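You operate a simulated robot arm through the tools that you are given. There is no shell and no other tool.

The job below is to be done with a simulated robot arm. You get a single attempt, and the scene is never put back.

JOB
Plug the lamp in, light it, swing it to WORK; damper D3 to 3.
Fine: turn SW 1 off before the orange plug goes into the white outlet, then on again; leave the other dampers and controls alone.

Only the result counts: the job must be done as asked and must still hold three seconds after the hand-in. Knocking over, shifting, dropping, spilling or breaking anything else fails it.

ROBOT AND FRAMES
A 6-joint arm with a two-finger parallel gripper on a trunk, on a base that drives. Base frame: it is fixed to the floor where the robot stands at the start and does not move with it; the origin is under the middle of the robot, x ahead of it, y to its left, z up; the surface under the hand at the start is at about z = 760. Lengths are in mm, angles in rad, forces in N, time in s.
With the tool pointing down near the work surface it reaches from about 300 to 700 mm from the robot's upright axis, wherever it stands. Its first joint turns from -2.897 to 2.897 rad. Places, roughly: belt knob [-2700, -4500, 800]; damper slide of table three [500, -400, 1200]; drain valve lever [-3800, -3900, 400]; fan switch [-2900, -4700, 1300]; knob of the spray box [-3800, -3300, 900]; lamp head [600, 100, 1200]; lamp switch [500, 100, 900]; main switch [-2900, -4600, 1400]; pump switch [-3700, -3800, 900]; speed wheel [-2900, -4900, 1000]; white outlet [500, 200, 800]; yellow air knob [-3700, -3900, 900]; yellow grease knob [-2700, -4500, 1100]. Payload 4.1 kg.
The tool frame sits at the grasp point between the pads (the TCP): z along the fingers, y along the line on which they close. The tips reach 23 mm beyond it. The gripper opens to 94 mm. The fingers are 38 mm wide and 10 mm thick; the gripper's body (54 by 96 mm) begins 39 mm behind the TCP.
Orientation is that of the tool frame in the base frame, as [roll, pitch, yaw] about the fixed x, y, z axes, in that order (R = Rz(yaw) Ry(pitch) Rx(roll)). With the fingers straight down and closing along the base's y, the tool's x points along the base's -x, its y along +y and its z along -z.

CONTROLS
- The arm moves only by the tool move_arm. Its argument "series" is one flat list of numbers, 7 for each row, row after row: the shift along the tool's x, y, z in units of 30 mm (1.0 is 30 mm), then the turn, a rotation vector about the tool's x, y, z in units of 8 degrees (1.0 is 8 degrees), then the gripper command, from -1 (fully open) to 1 (shut), values between in proportion. In form: [dx, dy, dz, wx, wy, wz, grip, dx, dy, dz, wx, wy, wz, grip, ...]. A call has 1 to 20 rows; each row shifts and turns the commanded pose from where the row before left it, along the tool's axes as they then stand. A call with a number of a shift or a turn outside -1 to 1 is refused whole. A row lasts 0.2 s, in which the tool goes at most 50 mm and 0.15 rad; a call with a longer step from one row to the next is refused whole, and so is a gripper value outside its range. A pose out of reach is approached as far as the arm can. The call stops where the force on the tool passes 40 N (or 10 N more than at its start, if that is more) or the arm is blocked; 0.2 s more then pass. Each finger travels about 45 mm/s and halts on what it meets, pressing with about 31 N; the grip force reading is that of the motor and also rises with nothing between the fingers. The clock runs only during rows and for 0.2 s after the last one: add rows that do not move to give the fingers time. The reply holds the time, the measured pose of the TCP, the force on the tool along the base axes, the opening and the grip force, in the units named above and with some noise, with the torque about the TCP (base axes, N m) and any sound that the robot's microphone picked up, and new pictures: "show" is both (left out), scene, wrist or none.
- Cameras (640 x 400 px; columns grow to the right, rows downward): "scene" is now at [19.5, 141, 1563.7]; the picture's right is [-0.30, -0.95, 0.00], its down [-0.65, 0.21, -0.73] and it looks along [0.70, -0.22, -0.68] (base axes); focal length 266 px, centre (320, 200). "wrist" rides on the gripper at [86, 16, -74] in the tool frame; the picture's right is [-0.18, 0.98, 0.00], its down [-0.58, -0.11, -0.81] and it looks along [-0.79, -0.15, 0.59] (tool axes); focal length 243 px, centre (320, 200). There is no depth. A picture from a camera that has moved, and an enlarged one, comes with that camera's place and axes in the base frame and with its lens.
- move_column(by): slides the trunk up (or, below 0, down) by that many mm; the arm and the scene camera ride with it, the base frame stays. It gives what a move gives, with no picture.
- drive_base(legs): drives the robot by 1 to 6 legs, each [ahead, turn to the left] in mm and rad, along the robot's own axes; the way and the turn of a leg run together, so that a leg with both is an arc; at most 1500 mm and 3.142 rad a leg. The arm and the cameras ride along, it lands a little off, and it stops where it bumps. It gives what a move gives, and a new picture of the scene camera.
- aim_head(pan, tilt): turns the head with the scene camera to pan (to the left, within 2.705 rad either way) and tilt (down, from -0.506 to 1.204), counted from straight ahead of the robot. It gives what a move gives, and a new picture of the scene camera.
- enlarge(camera, box): a new picture of the part [left, top, right, bottom] of that camera's present view, enlarged. No time passes.
- job_done(): hands the job in; it is judged then, once.

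Places have to be worked out from the pictures, the camera data and where the tool is seen. Open the gripper and draw the arm clear of the work before you hand the job in, unless the task says otherwise.

The tools are called after "Call:" by a JSON object that holds its "method" and its "body". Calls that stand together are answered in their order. move_arm: Moves the arm, as the interface text tells. Its arguments: {"type":"object","properties":{"series":{"type":"array","items":{"type":"number"}},"show":{"type":"string","enum":["both","scene","wrist","none"]}},"required":["series"]} The other tools are called the same way: move_column (by) slides the trunk up or down; drive_base (legs) drives the base; aim_head (pan, tilt) turns the head that bears the scene camera; enlarge (camera, box) takes an enlarged picture of a part of a camera's view; job_done () hands the job in.

At the start:

```text
clock: 0.0
tool_pos: [344.6, 18.6, 1349.3]
orientation: [-3.141, -0.001, -3.141]
ft_force: [0.0, -0.2, 0.1]
torque: [0.01, -0.04, -0.03]
opening: 94.1
grip_force: 0.1
trunk travel left (down, up): [-525.0, 65.0]
robot x, y, heading: [0.3, -2.6, 0.0]
head pan, tilt: [-0.307, 0.745]
```

scene: 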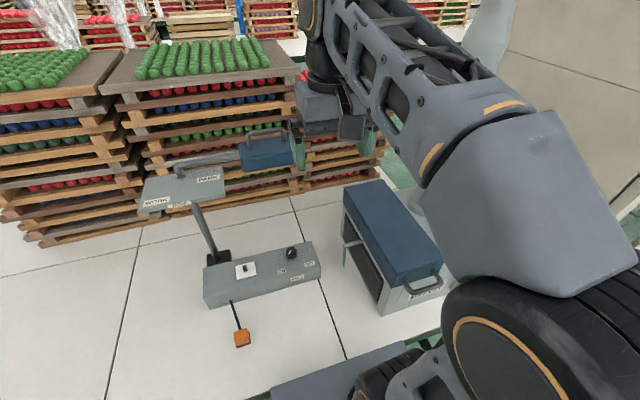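
wrist: 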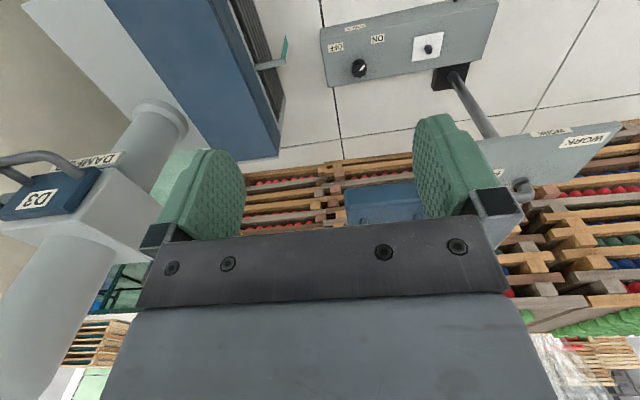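

I start by looking closely at the lamp, the outlet panel and the plug in both camera views; no motion yet.

Call:
{"method": "enlarge", "body": {"camera": "scene", "box": [130, 110, 330, 235]}}

Call:
{"method": "enlarge", "body": {"camera": "scene", "box": [190, 230, 350, 360]}}

Call:
{"method": "enlarge", "body": {"camera": "wrist", "box": [0, 80, 240, 260]}}

Call:
{"method": "enlarge", "body": {"camera": "wrist", "box": [300, 0, 640, 220]}}

Call:
{"method": "aim_head", "body": {"pan": -0.9, "tilt": 0.6}}

```text
3.20 times, centred on (230, 172) of scene
camera zoom: at [19.5, 141.0, 1563.7], right [-0.3, -0.95, 0.0], down [-0.65, 0.21, -0.73], along [0.7, -0.22, -0.68], focal length 851 px, centre (608, 288)
```

zoom: 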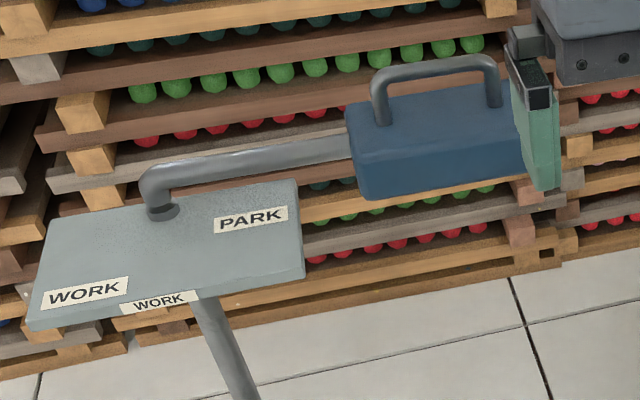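

```text
3.08 times, centred on (270, 295) of scene
camera zoom: at [19.5, 141.0, 1563.7], right [-0.3, -0.95, 0.0], down [-0.65, 0.21, -0.73], along [0.7, -0.22, -0.68], focal length 818 px, centre (474, -92)
```

zoom: 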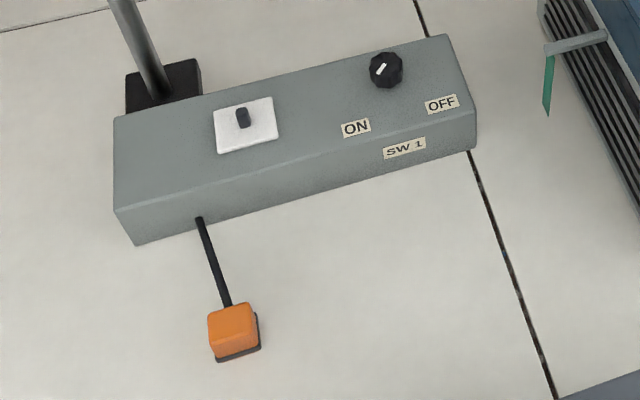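

```text
2.22 times, centred on (120, 170) of wrist
camera zoom: at [258.3, 34.1, 1424.2], right [0.18, 0.98, 0.0], down [0.58, -0.11, 0.81], along [0.79, -0.15, -0.59], focal length 539 px, centre (764, 267)
```

zoom: 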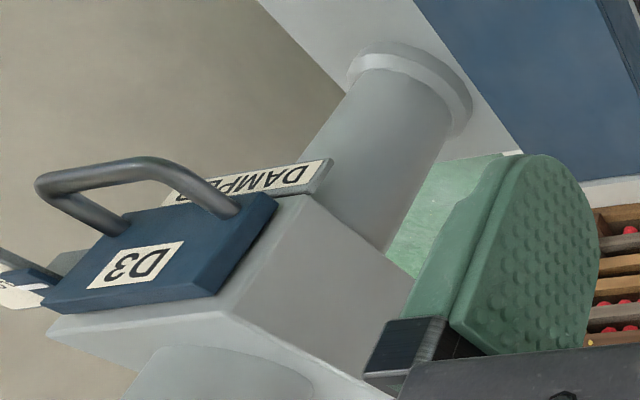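

```text
1.82 times, centred on (470, 110) of wrist
camera zoom: at [258.3, 34.1, 1424.2], right [0.18, 0.98, 0.0], down [0.58, -0.11, 0.81], along [0.79, -0.15, -0.59], focal length 441 px, centre (47, 364)
```

zoom: 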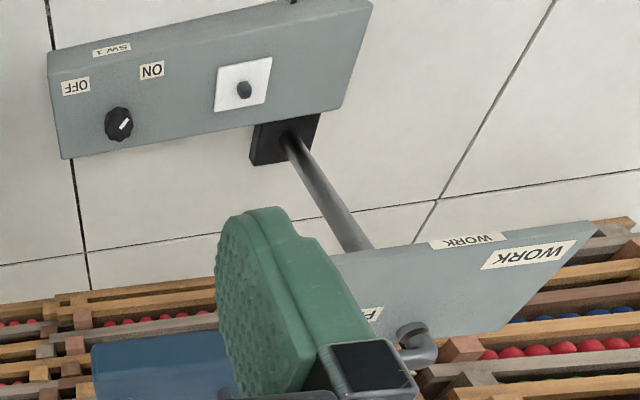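

```text
clock: 1.0
tool_pos: [343.9, 18.1, 1349.9]
orientation: [-3.14, 0.001, 3.139]
ft_force: [-0.1, 0.1, 0.4]
torque: [0.02, 0.03, 0.01]
opening: 94.2
grip_force: 0.0
trunk travel left (down, up): [-525.0, 65.0]
robot x, y, heading: [-0.7, -2.3, 0.006]
head pan, tilt: [-0.901, 0.6]
camera scene: at [-4.7, 97.0, 1576.2], right [-0.78, -0.62, 0.0], down [-0.35, 0.44, -0.82], along [0.51, -0.65, -0.57], focal length 266 px, centre (320, 200)
```

scene: 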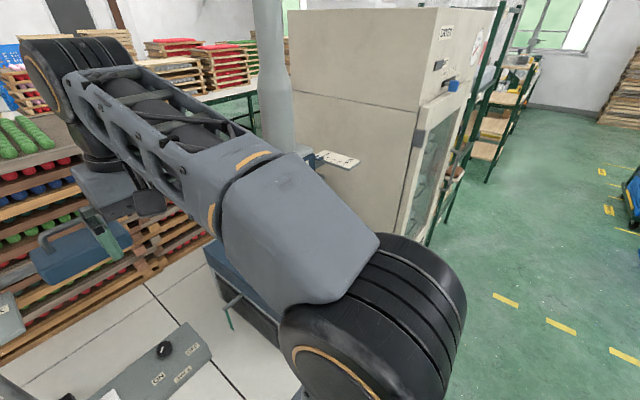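

The arm is hiding the damper, and I put the outlet near (531,225,835), the SW 1 knob near (540,74,850), the plug near (355,265,775) and the lamp pivot near (627,313,1155). I lower the hand to look at the panel and plug more closely with the wrist camera.

Call:
{"method": "move_arm", "body": {"series": [0.14, 0.34, 0.95, 0, 0, 0, -1, 0.14, 0.34, 0.95, 0, 0, 0, -1, 0.14, 0.34, 0.95, 0, 0, 0, -1, 0.14, 0.34, 0.95, 0, 0, 0, -1, 0.14, 0.34, 0.95, 0, 0, 0, -1, 0.14, 0.34, 0.95, 0, 0, 0, -1, 0.14, 0.34, 0.95, 0, 0, 0, -1, 0.14, 0.34, 0.95, 0, 0, 0, -1]}}

Call:
{"method": "aim_head", "body": {"pan": -0.1, "tilt": 0.75}}

```text
clock: 2.8
tool_pos: [312.4, 100.5, 1122.3]
orientation: [3.141, 0.001, 3.141]
ft_force: [-0.2, 0.1, -0.1]
torque: [0.03, -0.02, -0.02]
opening: 94.0
grip_force: 0.1
trunk travel left (down, up): [-525.0, 65.0]
robot x, y, heading: [-1.2, 2.5, -0.006]
head pan, tilt: [-0.901, 0.6]
camera scene: at [-4.6, 97.1, 1576.2], right [-0.78, -0.62, 0.0], down [-0.35, 0.44, -0.83], along [0.51, -0.65, -0.56], focal length 266 px, centre (320, 200)
camera wrist: at [226.0, 117.2, 1197.2], right [0.18, 0.98, 0.0], down [0.58, -0.11, 0.81], along [0.79, -0.15, -0.59], focal length 243 px, centre (320, 200)
```

scene: 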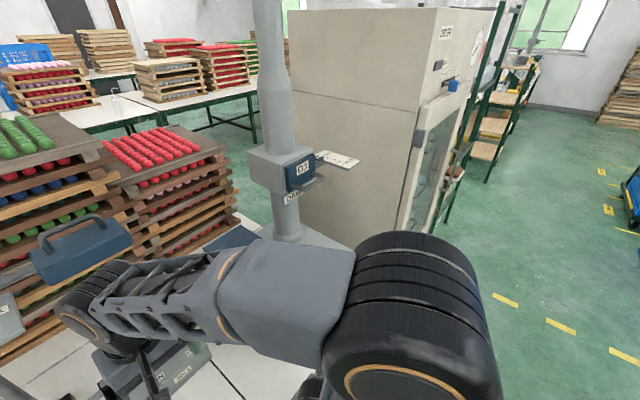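
wrist: 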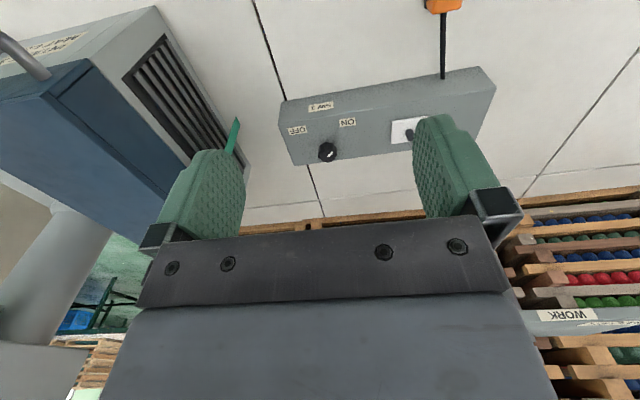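

```text
clock: 3.9
tool_pos: [312.1, 99.3, 1123.5]
orientation: [-3.142, 0.0, -3.141]
ft_force: [0.9, -1.0, 1.2]
torque: [0.04, -0.02, 0.01]
opening: 94.2
grip_force: 0.2
trunk travel left (down, up): [-525.0, 65.0]
robot x, y, heading: [-0.9, 0.5, 0.0]
head pan, tilt: [-0.099, 0.75]
camera scene: at [22.8, 157.9, 1563.4], right [-0.1, -0.99, 0.0], down [-0.68, 0.07, -0.73], along [0.73, -0.07, -0.68], focal length 266 px, centre (320, 200)
```

scene: 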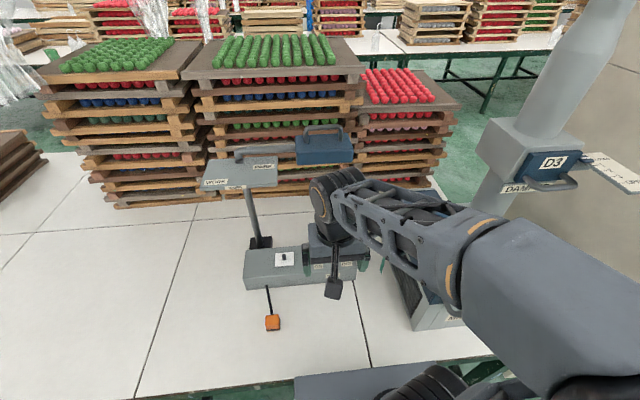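

The view is much clearer now. I enlarge the damper, the lamp and the outlet.

Call:
{"method": "enlarge", "body": {"camera": "scene", "box": [470, 110, 640, 216]}}

Call:
{"method": "enlarge", "body": {"camera": "scene", "box": [190, 110, 370, 222]}}

Call:
{"method": "enlarge", "body": {"camera": "scene", "box": [235, 230, 385, 340]}}

Call:
{"method": "enlarge", "body": {"camera": "wrist", "box": [270, 60, 430, 170]}}

```text
3.76 times, centred on (555, 163) of scene
camera zoom: at [22.8, 157.9, 1563.4], right [-0.1, -0.99, 0.0], down [-0.68, 0.07, -0.73], along [0.73, -0.07, -0.68], focal length 1001 px, centre (-565, 339)
```

zoom: 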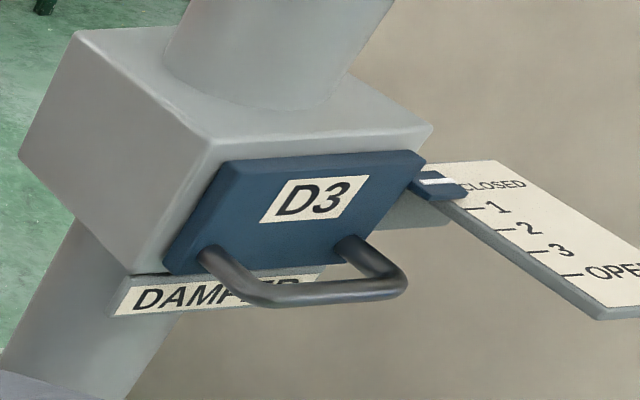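

```text
3.56 times, centred on (280, 166) of scene
camera zoom: at [22.8, 157.9, 1563.4], right [-0.1, -0.99, 0.0], down [-0.68, 0.07, -0.73], along [0.73, -0.07, -0.68], focal length 946 px, centre (462, 321)
```

zoom: 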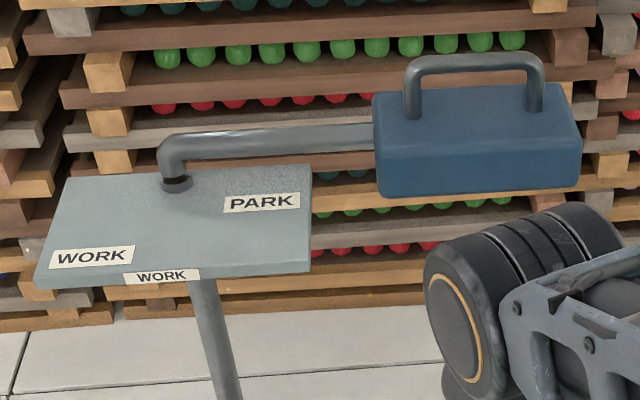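

```text
3.64 times, centred on (310, 285) of scene
camera zoom: at [22.8, 157.9, 1563.4], right [-0.1, -0.99, 0.0], down [-0.68, 0.07, -0.73], along [0.73, -0.07, -0.68], focal length 967 px, centre (356, -109)
```

zoom: 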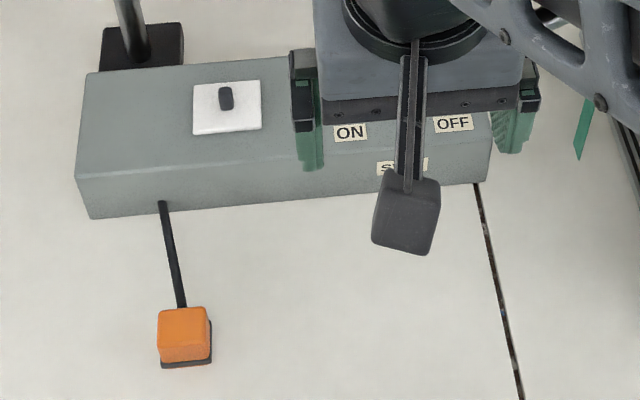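

```text
3.64 times, centred on (350, 115) of wrist
camera zoom: at [226.0, 116.8, 1197.7], right [0.18, 0.98, 0.0], down [0.58, -0.11, 0.81], along [0.79, -0.15, -0.59], focal length 882 px, centre (211, 509)
```

zoom: 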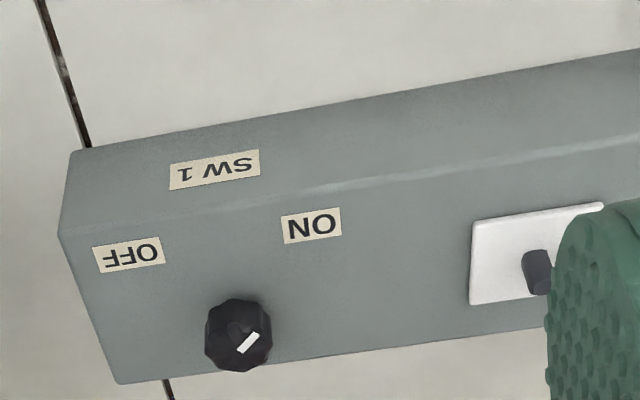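

The damper is a pull-out slide whose pointer sits at CLOSED on a CLOSED-1-2-3-OPEN scale. SW 1's pointer seems to be at ON. The outlet has something dark in it, so I move the wrist camera closer to look at the outlet and plug.

Call:
{"method": "move_arm", "body": {"series": [-0.42, 0.71, 0.58, 0, 0, 0, -1, -0.42, 0.71, 0.58, 0, 0, 0, -1, -0.42, 0.71, 0.58, 0, 0, 0, -1, -0.42, 0.71, 0.58, 0, 0, 0, -1, -0.42, 0.71, 0.58, 0, 0, 0, -1, -0.42, 0.71, 0.58, 0, 0, 0, -1, -0.42, 0.71, 0.58, 0, 0, 0, -1]}}

Call:
{"method": "enlarge", "body": {"camera": "wrist", "box": [240, 90, 420, 220]}}

Call:
{"method": "enlarge", "body": {"camera": "scene", "box": [235, 230, 385, 340]}}

```text
clock: 5.5
tool_pos: [397.7, 250.8, 998.9]
orientation: [-3.141, 0.0, 3.14]
ft_force: [0.7, 1.0, 0.0]
torque: [0.02, -0.03, 0.02]
opening: 94.4
grip_force: 0.0
trunk travel left (down, up): [-525.0, 65.0]
robot x, y, heading: [-6.1, 0.5, -0.0]
head pan, tilt: [-0.099, 0.75]
camera scene: at [23.1, 158.4, 1563.3], right [-0.1, -1.0, 0.0], down [-0.68, 0.07, -0.73], along [0.73, -0.07, -0.68], focal length 266 px, centre (320, 200)
camera wrist: at [312.3, 266.9, 1072.9], right [0.18, 0.98, 0.0], down [0.58, -0.11, 0.81], along [0.79, -0.15, -0.59], focal length 243 px, centre (320, 200)
```

scene: 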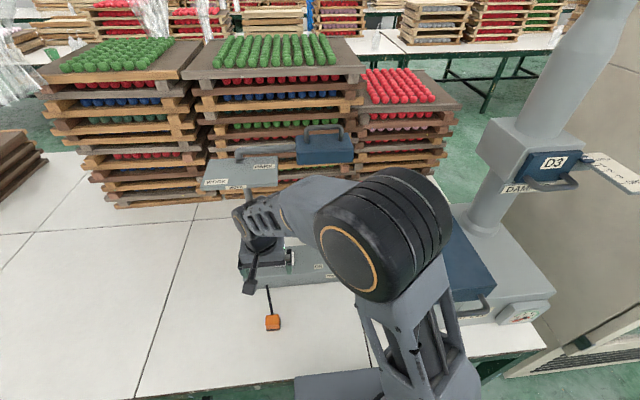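
wrist: 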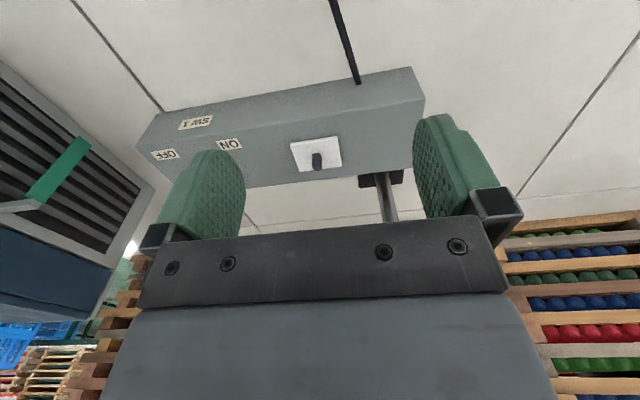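

```text
3.08 times, centred on (330, 155) of wrist
camera zoom: at [312.3, 266.9, 1072.9], right [0.18, 0.98, 0.0], down [0.58, -0.11, 0.81], along [0.79, -0.15, -0.59], focal length 746 px, centre (289, 338)
```

zoom: 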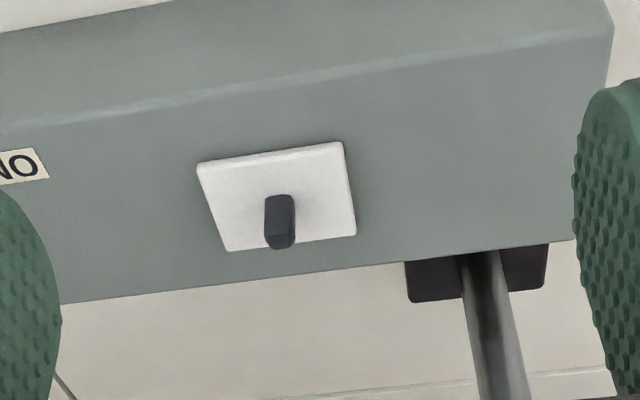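

```text
3.64 times, centred on (310, 285) of scene
camera zoom: at [23.1, 158.4, 1563.3], right [-0.1, -1.0, 0.0], down [-0.68, 0.07, -0.73], along [0.73, -0.07, -0.68], focal length 967 px, centre (356, -109)
```

zoom: 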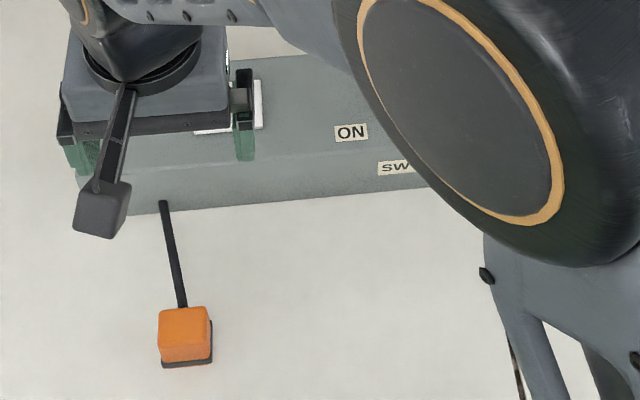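

The outlet carries an upright dark peg of about 12 mm at (531,222), its top at z≈859. The orange plug must go down over it. Next I slide the hand to y≈96 to see the SW 1 knob close up.

Call:
{"method": "move_arm", "body": {"series": [0, -0.86, 0, 0, 0, 0, -1, 0, -0.86, 0, 0, 0, 0, -1, 0, -0.86, 0, 0, 0, 0, -1, 0, -0.86, 0, 0, 0, 0, -1, 0, -0.86, 0, 0, 0, 0, -1, 0, -0.86, 0, 0, 0, 0, -1]}}

Call:
{"method": "enlarge", "body": {"camera": "wrist", "box": [240, 90, 420, 220]}}

```text
clock: 6.9
tool_pos: [399.6, 94.8, 998.8]
orientation: [-3.141, -0.001, 3.141]
ft_force: [0.6, 0.0, 0.4]
torque: [-0.01, -0.03, 0.02]
opening: 93.8
grip_force: 0.1
trunk travel left (down, up): [-525.0, 65.0]
robot x, y, heading: [-0.6, -2.8, -0.001]
head pan, tilt: [-0.099, 0.75]
camera scene: at [22.8, 157.8, 1563.4], right [-0.1, -0.99, 0.0], down [-0.68, 0.07, -0.73], along [0.73, -0.07, -0.68], focal length 266 px, centre (320, 200)
camera wrist: at [313.0, 110.4, 1073.2], right [0.18, 0.98, 0.0], down [0.58, -0.11, 0.81], along [0.79, -0.15, -0.59], focal length 243 px, centre (320, 200)
```

scene: 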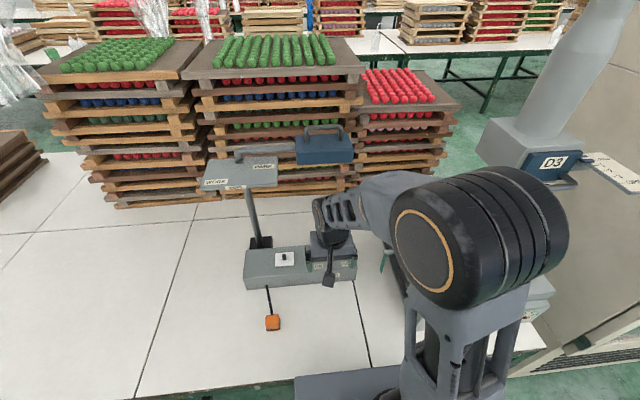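
wrist: 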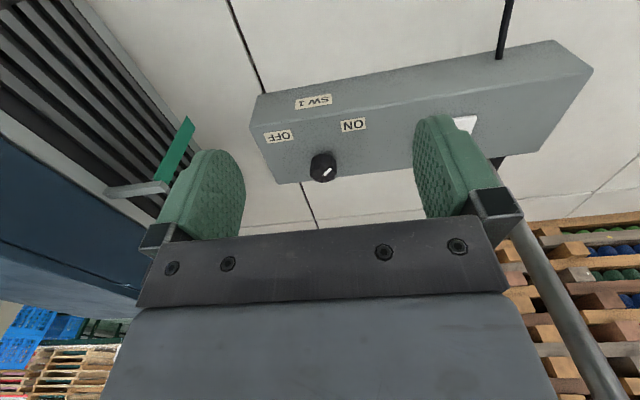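

```text
3.08 times, centred on (330, 155) of wrist
camera zoom: at [313.0, 110.4, 1073.2], right [0.18, 0.98, 0.0], down [0.58, -0.11, 0.81], along [0.79, -0.15, -0.59], focal length 746 px, centre (289, 338)
```

zoom: 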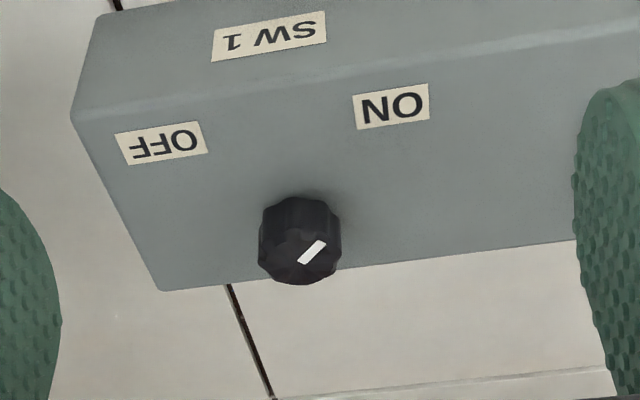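

The knob is about 35 mm across, centred near (543,71) with its top at z≈860, and its white pointer is toward ON. I turn the tool −45° about vertical, descend to z≈900 in front of the panel, then check before going over the knob.

Call:
{"method": "move_arm", "body": {"series": [0, 0, 0.55, 0, 0, 0.9375, -1, 0, 0, 0.55, 0, 0, 0.9375, -1, 0, 0, 0.55, 0, 0, 0.9375, -1, 0, 0, 0.55, 0, 0, 0.9375, -1, 0, 0, 0.55, 0, 0, 0.9375, -1, 0, 0, 0.55, 0, 0, 0.9375, -1]}}

```text
clock: 8.3
tool_pos: [398.9, 93.5, 901.0]
orientation: [3.141, 0.001, 2.354]
ft_force: [0.4, 0.1, -0.2]
torque: [0.04, -0.02, 0.02]
opening: 94.1
grip_force: 0.0
trunk travel left (down, up): [-525.0, 65.0]
robot x, y, heading: [-2.5, -0.6, 0.0]
head pan, tilt: [-0.099, 0.75]
camera scene: at [23.0, 158.0, 1563.3], right [-0.1, -1.0, 0.0], down [-0.68, 0.07, -0.73], along [0.73, -0.07, -0.68], focal length 266 px, centre (320, 200)
camera wrist: at [350.6, 166.3, 974.7], right [0.83, 0.56, 0.0], down [0.33, -0.49, 0.81], along [0.45, -0.67, -0.59], focal length 243 px, centre (320, 200)
```

scene: 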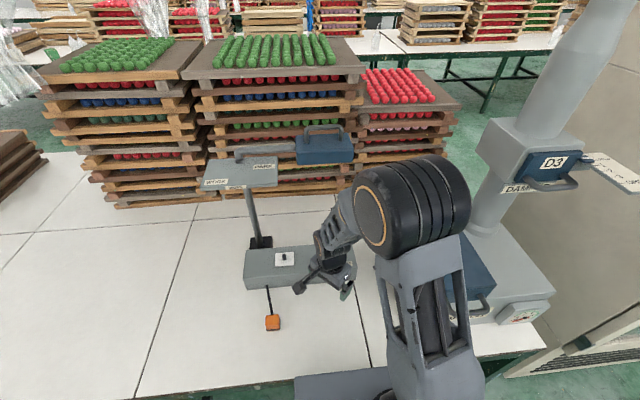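
wrist: 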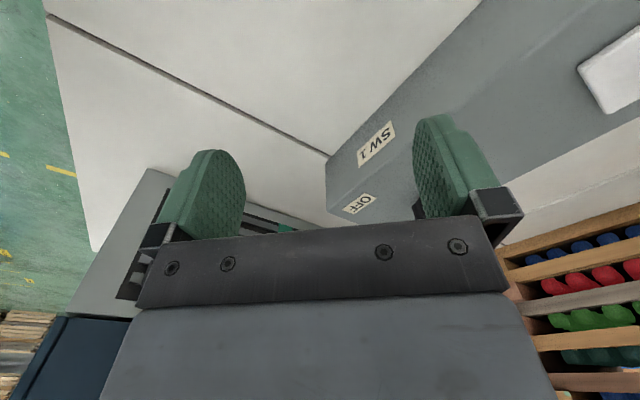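

The orientation and height are as planned (yaw 2.354, z=901). Next I slide forward over the knob at z≈900.

Call:
{"method": "move_arm", "body": {"series": [-0.785, 0.573, 0, 0, 0, 0, -1, -0.785, 0.573, 0, 0, 0, 0, -1, -0.785, 0.573, 0, 0, 0, 0, -1, -0.785, 0.573, 0, 0, 0, 0, -1, -0.785, 0.573, 0, 0, 0, 0, -1]}}

Call:
{"method": "enlarge", "body": {"camera": "scene", "box": [235, 170, 425, 300]}}

```text
clock: 9.5
tool_pos: [544.4, 71.2, 900.7]
orientation: [3.141, 0.001, 2.356]
ft_force: [0.4, -0.4, 1.0]
torque: [-0.02, -0.06, -0.03]
opening: 94.0
grip_force: 0.0
trunk travel left (down, up): [-525.0, 65.0]
robot x, y, heading: [0.8, -1.4, 0.0]
head pan, tilt: [-0.099, 0.75]
camera scene: at [23.1, 158.0, 1563.3], right [-0.1, -1.0, 0.0], down [-0.68, 0.07, -0.73], along [0.73, -0.07, -0.68], focal length 266 px, centre (320, 200)
camera wrist: at [495.5, 143.5, 975.7], right [0.82, 0.57, 0.0], down [0.33, -0.49, 0.81], along [0.46, -0.67, -0.59], focal length 243 px, centre (320, 200)
```

scene: 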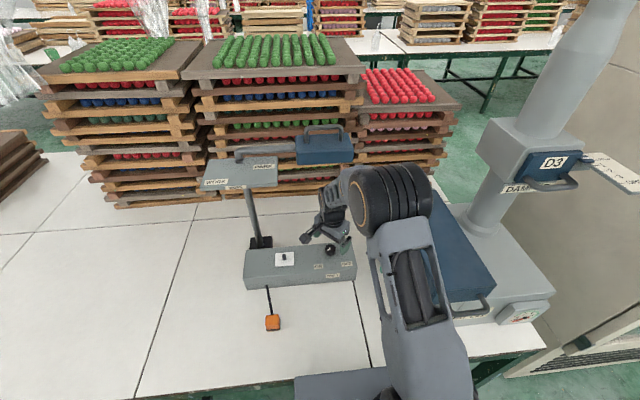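
wrist: 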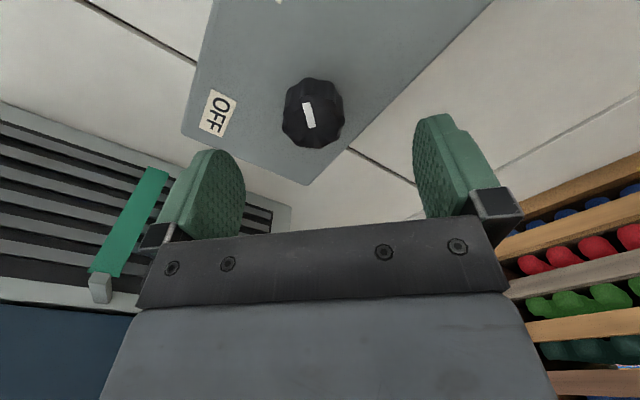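

```text
3.08 times, centred on (330, 235) of scene
camera zoom: at [23.1, 158.0, 1563.3], right [-0.1, -1.0, 0.0], down [-0.68, 0.07, -0.73], along [0.73, -0.07, -0.68], focal length 818 px, centre (289, 92)
```

zoom: 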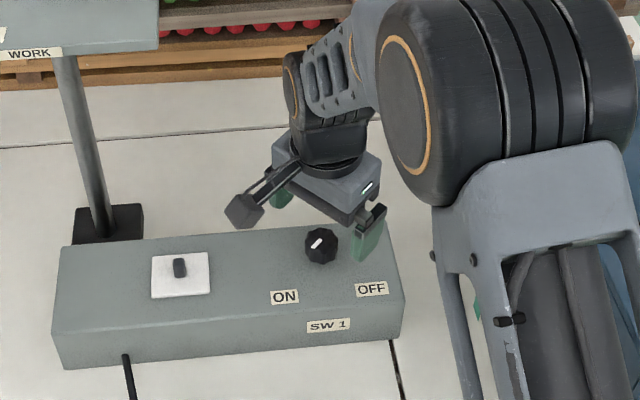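

The knob is centred between the fingers and its pointer is toward ON. I lower 35 mm so the pads straddle the knob, then close on it.

Call:
{"method": "move_arm", "body": {"series": [0.03, -0.03, 0.58, 0, 0, 0, -1, 0.03, -0.03, 0.58, 0, 0, 0, -1, 0, 0, 0, 0, 0, 0, 0, 0, 0, 0, 0, 0, 0, 0.3, 0, 0, 0, 0, 0, 0, 0.6, 0, 0, 0, 0, 0, 0, 1, 0, 0, 0, 0, 0, 0, 1]}}

Call:
{"method": "enlarge", "body": {"camera": "scene", "box": [235, 170, 425, 300]}}

```text
clock: 11.1
tool_pos: [539.8, 71.8, 867.6]
orientation: [-3.139, -0.002, 2.358]
ft_force: [-4.0, -2.4, -1.4]
torque: [0.24, 0.06, 0.06]
opening: 34.0
grip_force: 45.0
trunk travel left (down, up): [-525.0, 65.0]
robot x, y, heading: [-1.6, 3.0, 0.002]
head pan, tilt: [-0.099, 0.75]
camera scene: at [22.5, 157.5, 1563.4], right [-0.1, -0.99, 0.0], down [-0.68, 0.07, -0.73], along [0.73, -0.07, -0.68], focal length 266 px, centre (320, 200)
camera wrist: at [492.2, 142.8, 941.3], right [0.83, 0.56, 0.0], down [0.34, -0.49, 0.81], along [0.45, -0.67, -0.59], focal length 243 px, centre (320, 200)
```

scene: 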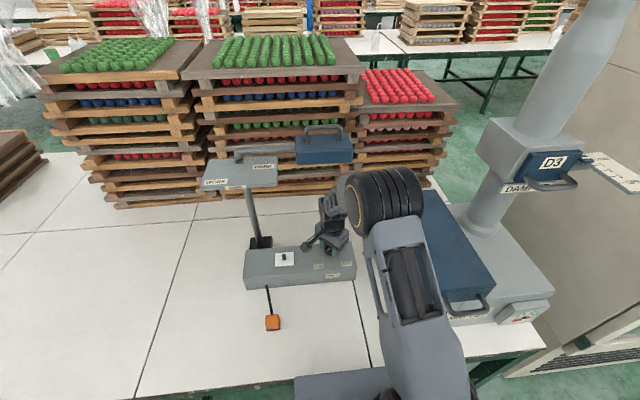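
wrist: 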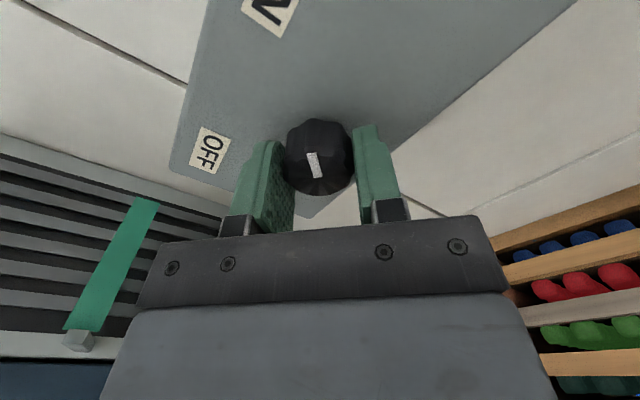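

```text
3.08 times, centred on (330, 235) of scene
camera zoom: at [22.5, 157.5, 1563.4], right [-0.1, -0.99, 0.0], down [-0.68, 0.07, -0.73], along [0.73, -0.07, -0.68], focal length 818 px, centre (289, 92)
```

zoom: 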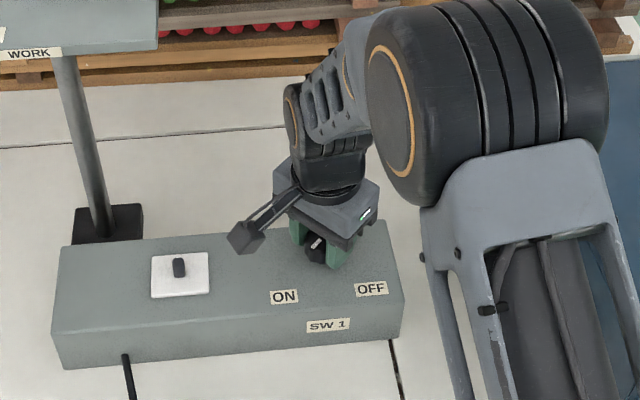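

The knob is held (opening 34 mm). I turn it toward OFF, which is +z in base and so negative about tool z, beginning with 48° and then checking.

Call:
{"method": "move_arm", "body": {"series": [0, 0, 0, 0, 0, -1, 1, 0, 0, 0, 0, 0, -1, 1, 0, 0, 0, 0, 0, -1, 1, 0, 0, 0, 0, 0, -1, 1, 0, 0, 0, 0, 0, -1, 1, 0, 0, 0, 0, 0, -1, 1]}}

Call:
{"method": "enlarge", "body": {"camera": "wrist", "box": [220, 80, 420, 220]}}

```text
clock: 12.5
tool_pos: [542.5, 72.0, 866.2]
orientation: [3.141, 0.003, -3.086]
ft_force: [12.2, 7.9, 2.0]
torque: [0.26, 0.11, -0.02]
opening: 33.7
grip_force: 45.4
trunk travel left (down, up): [-525.0, 65.0]
robot x, y, heading: [-3.1, 1.1, 0.003]
head pan, tilt: [-0.099, 0.75]
camera scene: at [24.2, 158.9, 1563.2], right [-0.1, -1.0, 0.0], down [-0.68, 0.07, -0.73], along [0.73, -0.07, -0.68], focal length 266 px, centre (320, 200)
camera wrist: at [455.1, 83.9, 941.0], right [0.13, 0.99, 0.0], down [0.58, -0.08, 0.81], along [0.8, -0.1, -0.59], focal length 243 px, centre (320, 200)
```

scene: 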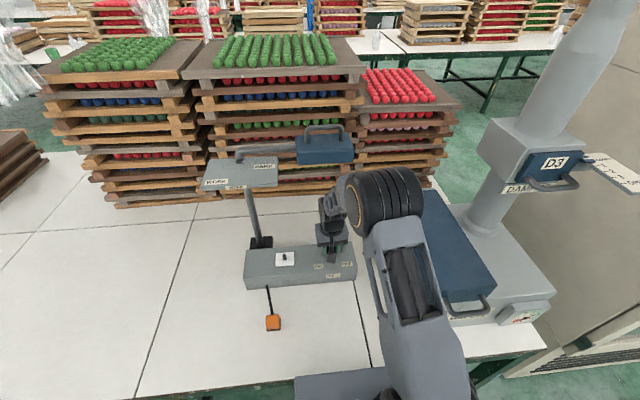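
wrist: 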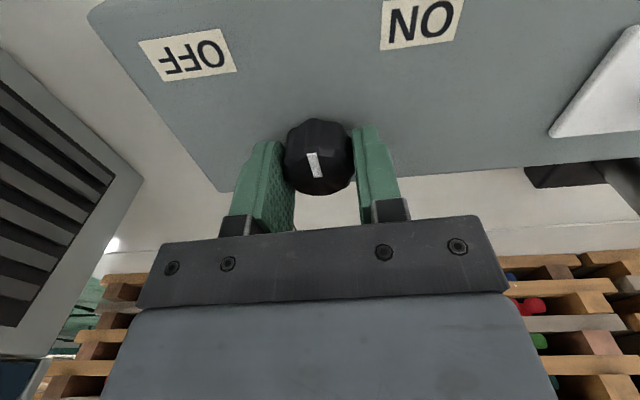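

```text
2.86 times, centred on (320, 150) of wrist
camera zoom: at [455.1, 83.9, 941.0], right [0.13, 0.99, 0.0], down [0.58, -0.08, 0.81], along [0.8, -0.1, -0.59], focal length 693 px, centre (320, 343)
```

zoom: 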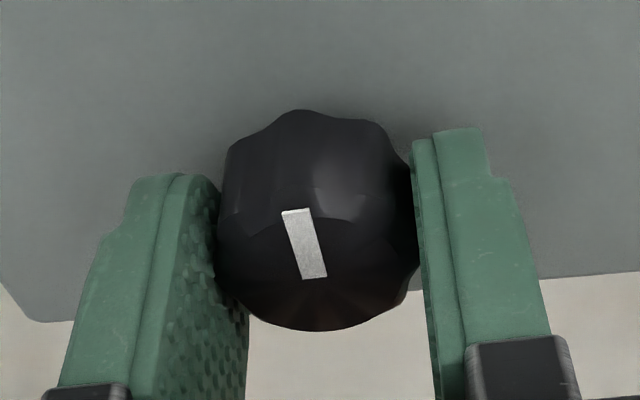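

The knob turns with the gripper, since the pointer is fixed in the wrist view. I keep turning toward OFF for another 40°, easing the side load by about 1 mm.

Call:
{"method": "move_arm", "body": {"series": [-0.03, 0.03, 0, 0, 0, -1, 1, 0, 0, 0, 0, 0, -1, 1, 0, 0, 0, 0, 0, -1, 1, 0, 0, 0, 0, 0, -1, 1, 0, 0, 0, 0, 0, -1, 1]}}

Call:
{"method": "enlarge", "body": {"camera": "wrist", "box": [220, 80, 420, 220]}}

```text
clock: 13.7
tool_pos: [541.0, 74.0, 867.0]
orientation: [-3.139, 0.001, -2.387]
ft_force: [5.4, 21.9, 12.9]
torque: [1.27, -0.34, 0.01]
opening: 34.0
grip_force: 45.3
trunk travel left (down, up): [-525.0, 65.0]
robot x, y, heading: [-1.5, -2.5, 0.006]
head pan, tilt: [-0.099, 0.75]
camera scene: at [21.9, 160.5, 1563.2], right [-0.1, -1.0, 0.0], down [-0.68, 0.07, -0.73], along [0.73, -0.07, -0.68], focal length 266 px, centre (320, 200)
camera wrist: at [467.6, 27.2, 941.2], right [-0.54, 0.84, 0.0], down [0.5, 0.32, 0.81], along [0.68, 0.43, -0.59], focal length 243 px, centre (320, 200)
```

scene: 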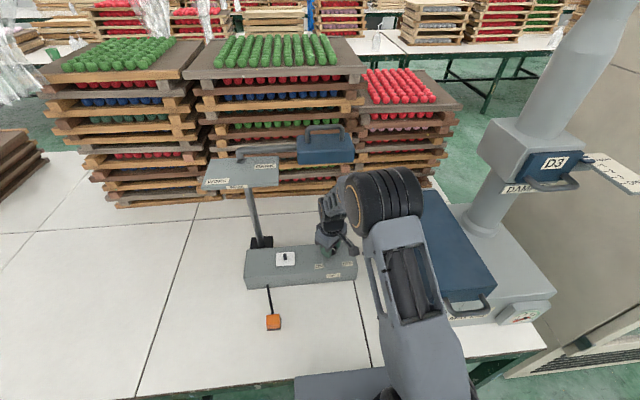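
wrist: 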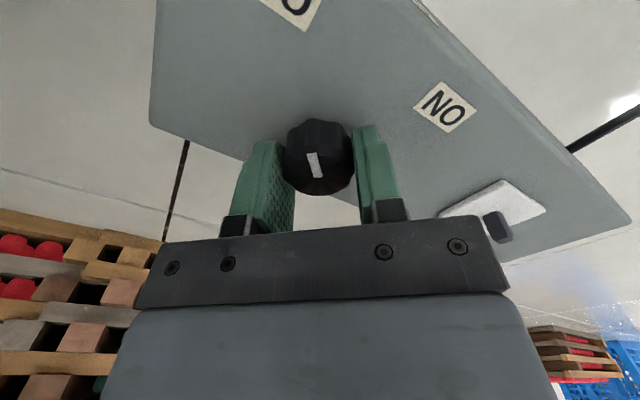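

```text
2.86 times, centred on (320, 150) of wrist
camera zoom: at [467.6, 27.2, 941.2], right [-0.54, 0.84, 0.0], down [0.5, 0.32, 0.81], along [0.68, 0.43, -0.59], focal length 693 px, centre (320, 343)
```

zoom: 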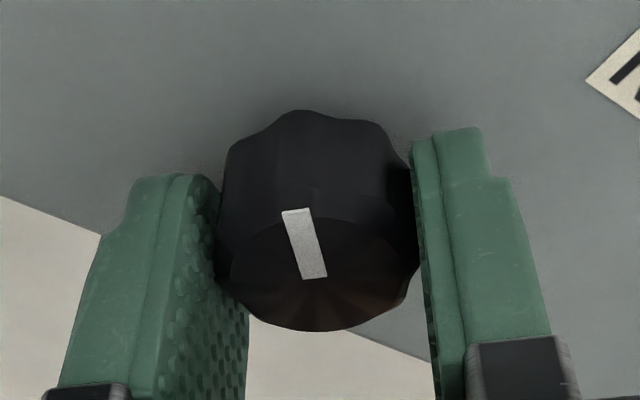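

The pointer now lies along about 222°, right toward the OFF label. I add 2–3°, ease the side load, then release and rise to look.

Call:
{"method": "move_arm", "body": {"series": [-0.035, 0.035, 0, 0, 0, -0.3, 1, 0, 0, 0, 0, 0, 0, 1, 0, 0, 0, 0, 0, 0, 0, 0, 0, 0, 0, 0, 0, -1, 0, 0, 0, 0, 0, 0, -1, 0, 0, 0, 0, 0, 0, -1, 0, 0, -0.6, 0, 0, 0, -1, 0, 0, -0.7, 0, 0, 0, -1]}}

Call:
{"method": "enlarge", "body": {"camera": "wrist", "box": [220, 40, 420, 180]}}

Call:
{"method": "enlarge", "body": {"camera": "scene", "box": [235, 170, 425, 300]}}

```text
clock: 15.5
tool_pos: [541.1, 73.4, 905.7]
orientation: [-3.141, 0.0, -2.35]
ft_force: [0.1, -0.2, -0.4]
torque: [0.0, 0.04, 0.0]
opening: 93.8
grip_force: 0.0
trunk travel left (down, up): [-525.0, 65.0]
robot x, y, heading: [-0.5, -0.6, 0.001]
head pan, tilt: [-0.099, 0.75]
camera scene: at [22.7, 158.1, 1563.3], right [-0.1, -1.0, 0.0], down [-0.68, 0.07, -0.73], along [0.73, -0.07, -0.68], focal length 266 px, centre (320, 200)
camera wrist: at [469.8, 23.1, 980.0], right [-0.57, 0.82, 0.0], down [0.49, 0.34, 0.81], along [0.66, 0.46, -0.59], focal length 243 px, centre (320, 200)
```

scene: 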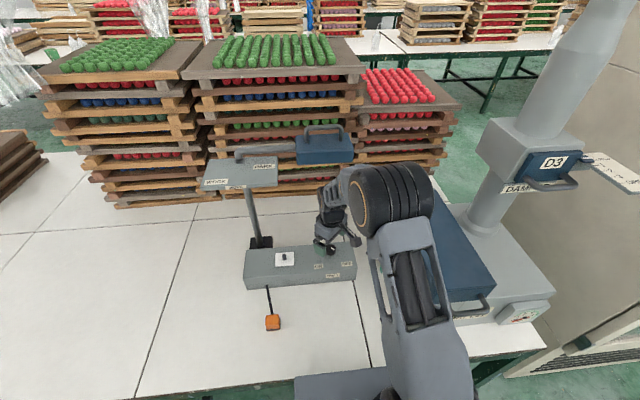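
wrist: 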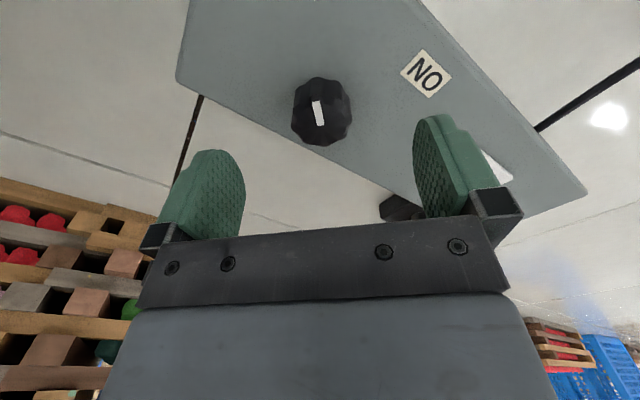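

```text
2.86 times, centred on (320, 110) of wrist
camera zoom: at [469.8, 23.1, 980.0], right [-0.57, 0.82, 0.0], down [0.49, 0.34, 0.81], along [0.66, 0.46, -0.59], focal length 693 px, centre (320, 457)
```

zoom: 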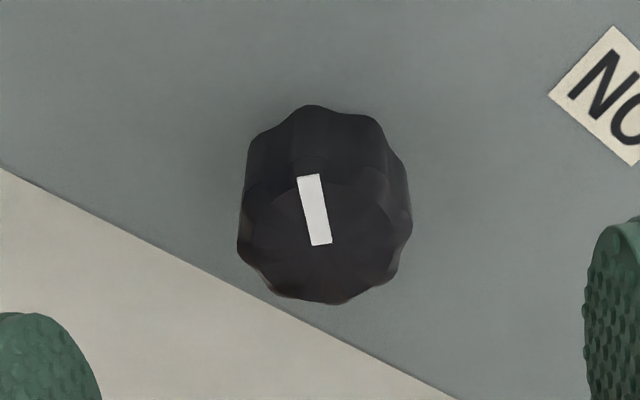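

```text
3.08 times, centred on (330, 235) of scene
camera zoom: at [22.7, 158.1, 1563.3], right [-0.1, -1.0, 0.0], down [-0.68, 0.07, -0.73], along [0.73, -0.07, -0.68], focal length 818 px, centre (289, 92)
```

zoom: 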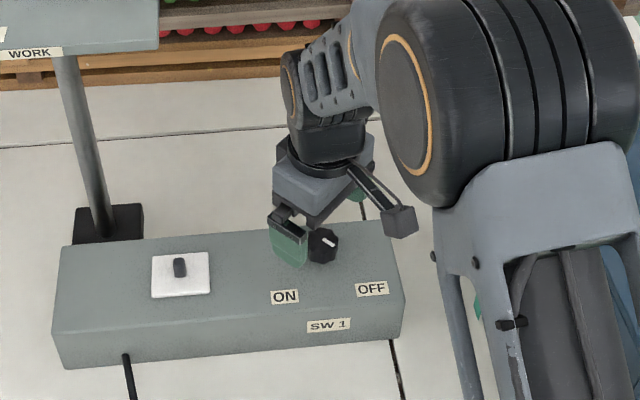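

SW 1 now stands at OFF, and the knob stayed there after release. I move back over the plug at (355,265), undo the yaw and look down at it.

Call:
{"method": "move_arm", "body": {"series": [-0.02, 0.98, 0.04, 0, 0, 0, -1, -0.02, 0.98, 0.04, 0, 0, 0, -1, -0.02, 0.98, 0.04, 0, 0, 0, -1, -0.02, 0.98, 0.04, 0, 0, 0, -1, -0.02, 0.98, 0.04, 0, 0, 0, -1, -0.02, 0.98, 0.04, 0, 0, 0, -1, -0.02, 0.98, 0.04, 0, 0, 0, -1, -0.02, 0.98, 0.04, 0, 0, 0, -1, -0.02, 0.98, 0.04, 0, 0, 0, -1, 0, 0, 0, 0, 0, 0.9417, -1, 0, 0, 0, 0, 0, 0.9417, -1, 0, 0, 0, 0, 0, 0.9417, -1, 0, 0, 0, 0, 0, 0.9417, -1, 0, 0, 0, 0, 0, 0.9417, -1, 0, 0, 0, 0, 0, 0.9417, -1]}}

Call:
{"method": "enlarge", "body": {"camera": "wrist", "box": [220, 0, 420, 140]}}

Call:
{"method": "enlarge", "body": {"camera": "scene", "box": [200, 200, 390, 340]}}

```text
clock: 18.7
tool_pos: [357.2, 263.3, 893.8]
orientation: [3.141, 0.0, -3.14]
ft_force: [-0.4, 0.1, -0.6]
torque: [0.0, -0.02, 0.0]
opening: 93.9
grip_force: 0.0
trunk travel left (down, up): [-525.0, 65.0]
robot x, y, heading: [0.2, -2.0, 0.002]
head pan, tilt: [-0.099, 0.75]
camera scene: at [22.8, 158.2, 1563.3], right [-0.1, -1.0, 0.0], down [-0.68, 0.07, -0.73], along [0.73, -0.07, -0.68], focal length 266 px, centre (320, 200)
camera wrist: at [270.8, 280.1, 968.8], right [0.18, 0.98, 0.0], down [0.58, -0.11, 0.81], along [0.79, -0.15, -0.59], focal length 243 px, centre (320, 200)
```

scene: 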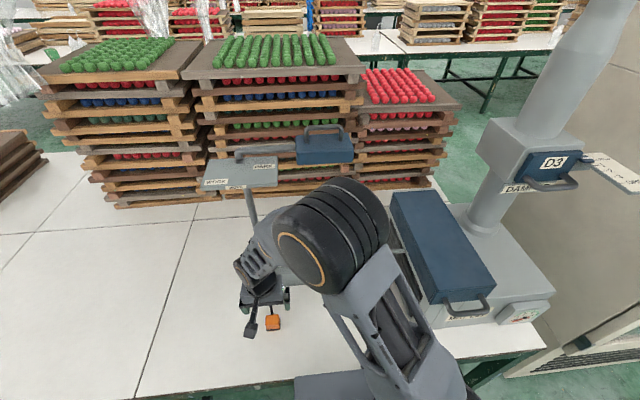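
wrist: 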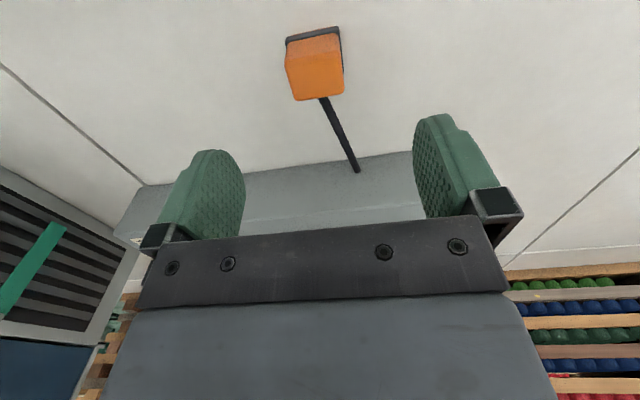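

```text
2.86 times, centred on (320, 70) of wrist
camera zoom: at [270.8, 280.1, 968.8], right [0.18, 0.98, 0.0], down [0.58, -0.11, 0.81], along [0.79, -0.15, -0.59], focal length 693 px, centre (320, 571)
```

zoom: 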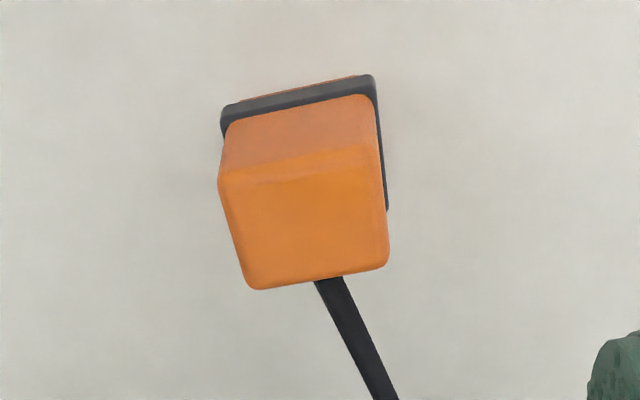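

```text
2.86 times, centred on (295, 270) of scene
camera zoom: at [22.8, 158.2, 1563.3], right [-0.1, -1.0, 0.0], down [-0.68, 0.07, -0.73], along [0.73, -0.07, -0.68], focal length 760 px, centre (391, 0)
```

zoom: 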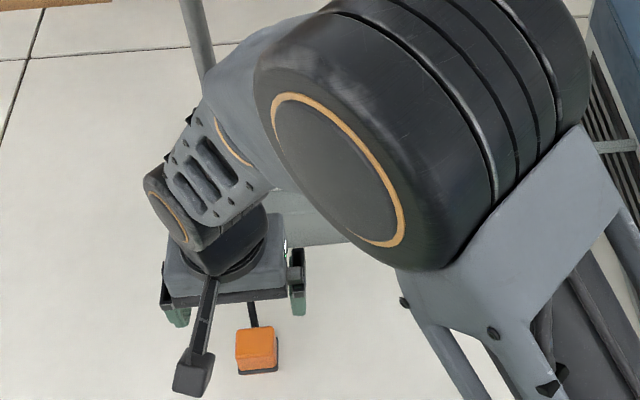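

The plug is about 37×28 mm and 40 mm tall, aligned with the axes and centred near (355,261.5) with its top at z≈800. I lower around it to z≈803 with the gripper open and check.

Call:
{"method": "move_arm", "body": {"series": [0.02, -0.02, 0.76, 0, 0, 0, -1, 0.02, -0.02, 0.76, 0, 0, 0, -1, 0.02, -0.02, 0.76, 0, 0, 0, -1, 0.01, 0, 0.76, 0, 0, 0, -1]}}

Call:
{"method": "enlarge", "body": {"camera": "wrist", "box": [200, 80, 440, 240]}}

Call:
{"method": "enlarge", "body": {"camera": "scene", "box": [220, 240, 340, 340]}}

```text
clock: 19.7
tool_pos: [354.6, 261.9, 802.7]
orientation: [3.142, 0.0, -3.138]
ft_force: [-0.5, 0.0, 0.5]
torque: [-0.01, 0.06, 0.02]
opening: 94.0
grip_force: 0.2
trunk travel left (down, up): [-525.0, 65.0]
robot x, y, heading: [-2.9, 3.7, 0.001]
head pan, tilt: [-0.099, 0.75]
camera scene: at [23.0, 158.3, 1563.4], right [-0.1, -1.0, 0.0], down [-0.68, 0.07, -0.73], along [0.73, -0.07, -0.68], focal length 266 px, centre (320, 200)
camera wrist: at [268.6, 277.9, 877.7], right [0.18, 0.98, 0.0], down [0.58, -0.11, 0.81], along [0.79, -0.15, -0.59], focal length 243 px, centre (320, 200)
```

scene: 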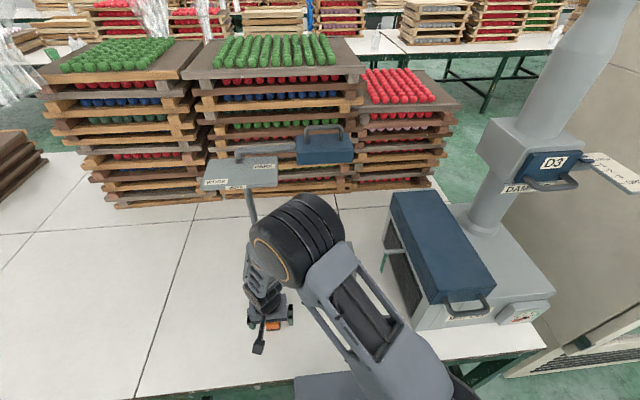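
wrist: 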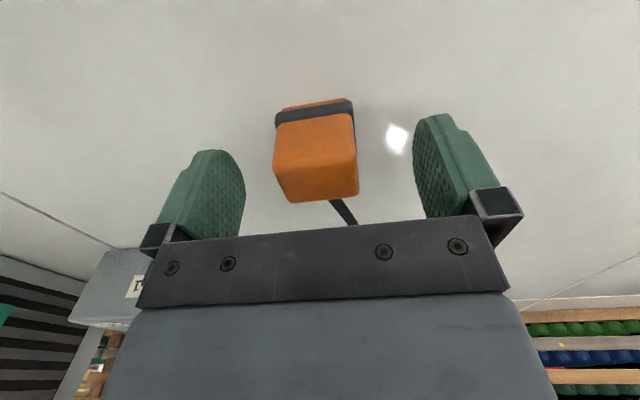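

```text
2.50 times, centred on (320, 160) of wrist
camera zoom: at [268.6, 277.9, 877.7], right [0.18, 0.98, 0.0], down [0.58, -0.11, 0.81], along [0.79, -0.15, -0.59], focal length 606 px, centre (320, 300)
```

zoom: 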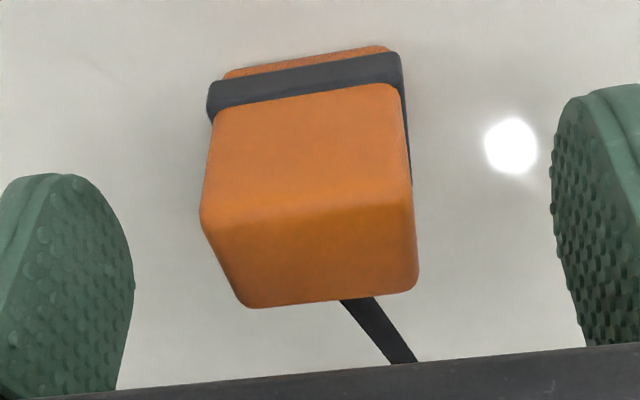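

```text
4.00 times, centred on (280, 290) of scene
camera zoom: at [23.0, 158.3, 1563.4], right [-0.1, -1.0, 0.0], down [-0.68, 0.07, -0.73], along [0.73, -0.07, -0.68], focal length 1064 px, centre (480, -160)
```

zoom: 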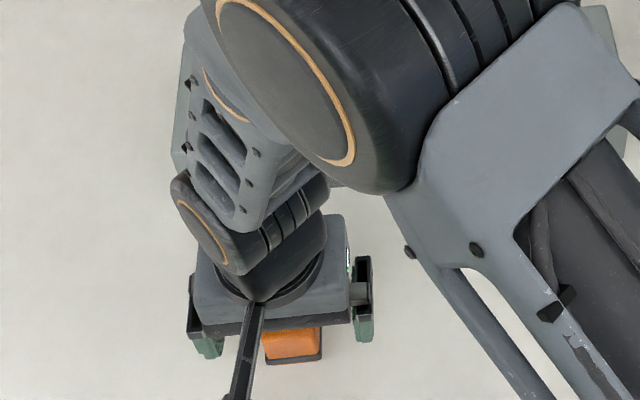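

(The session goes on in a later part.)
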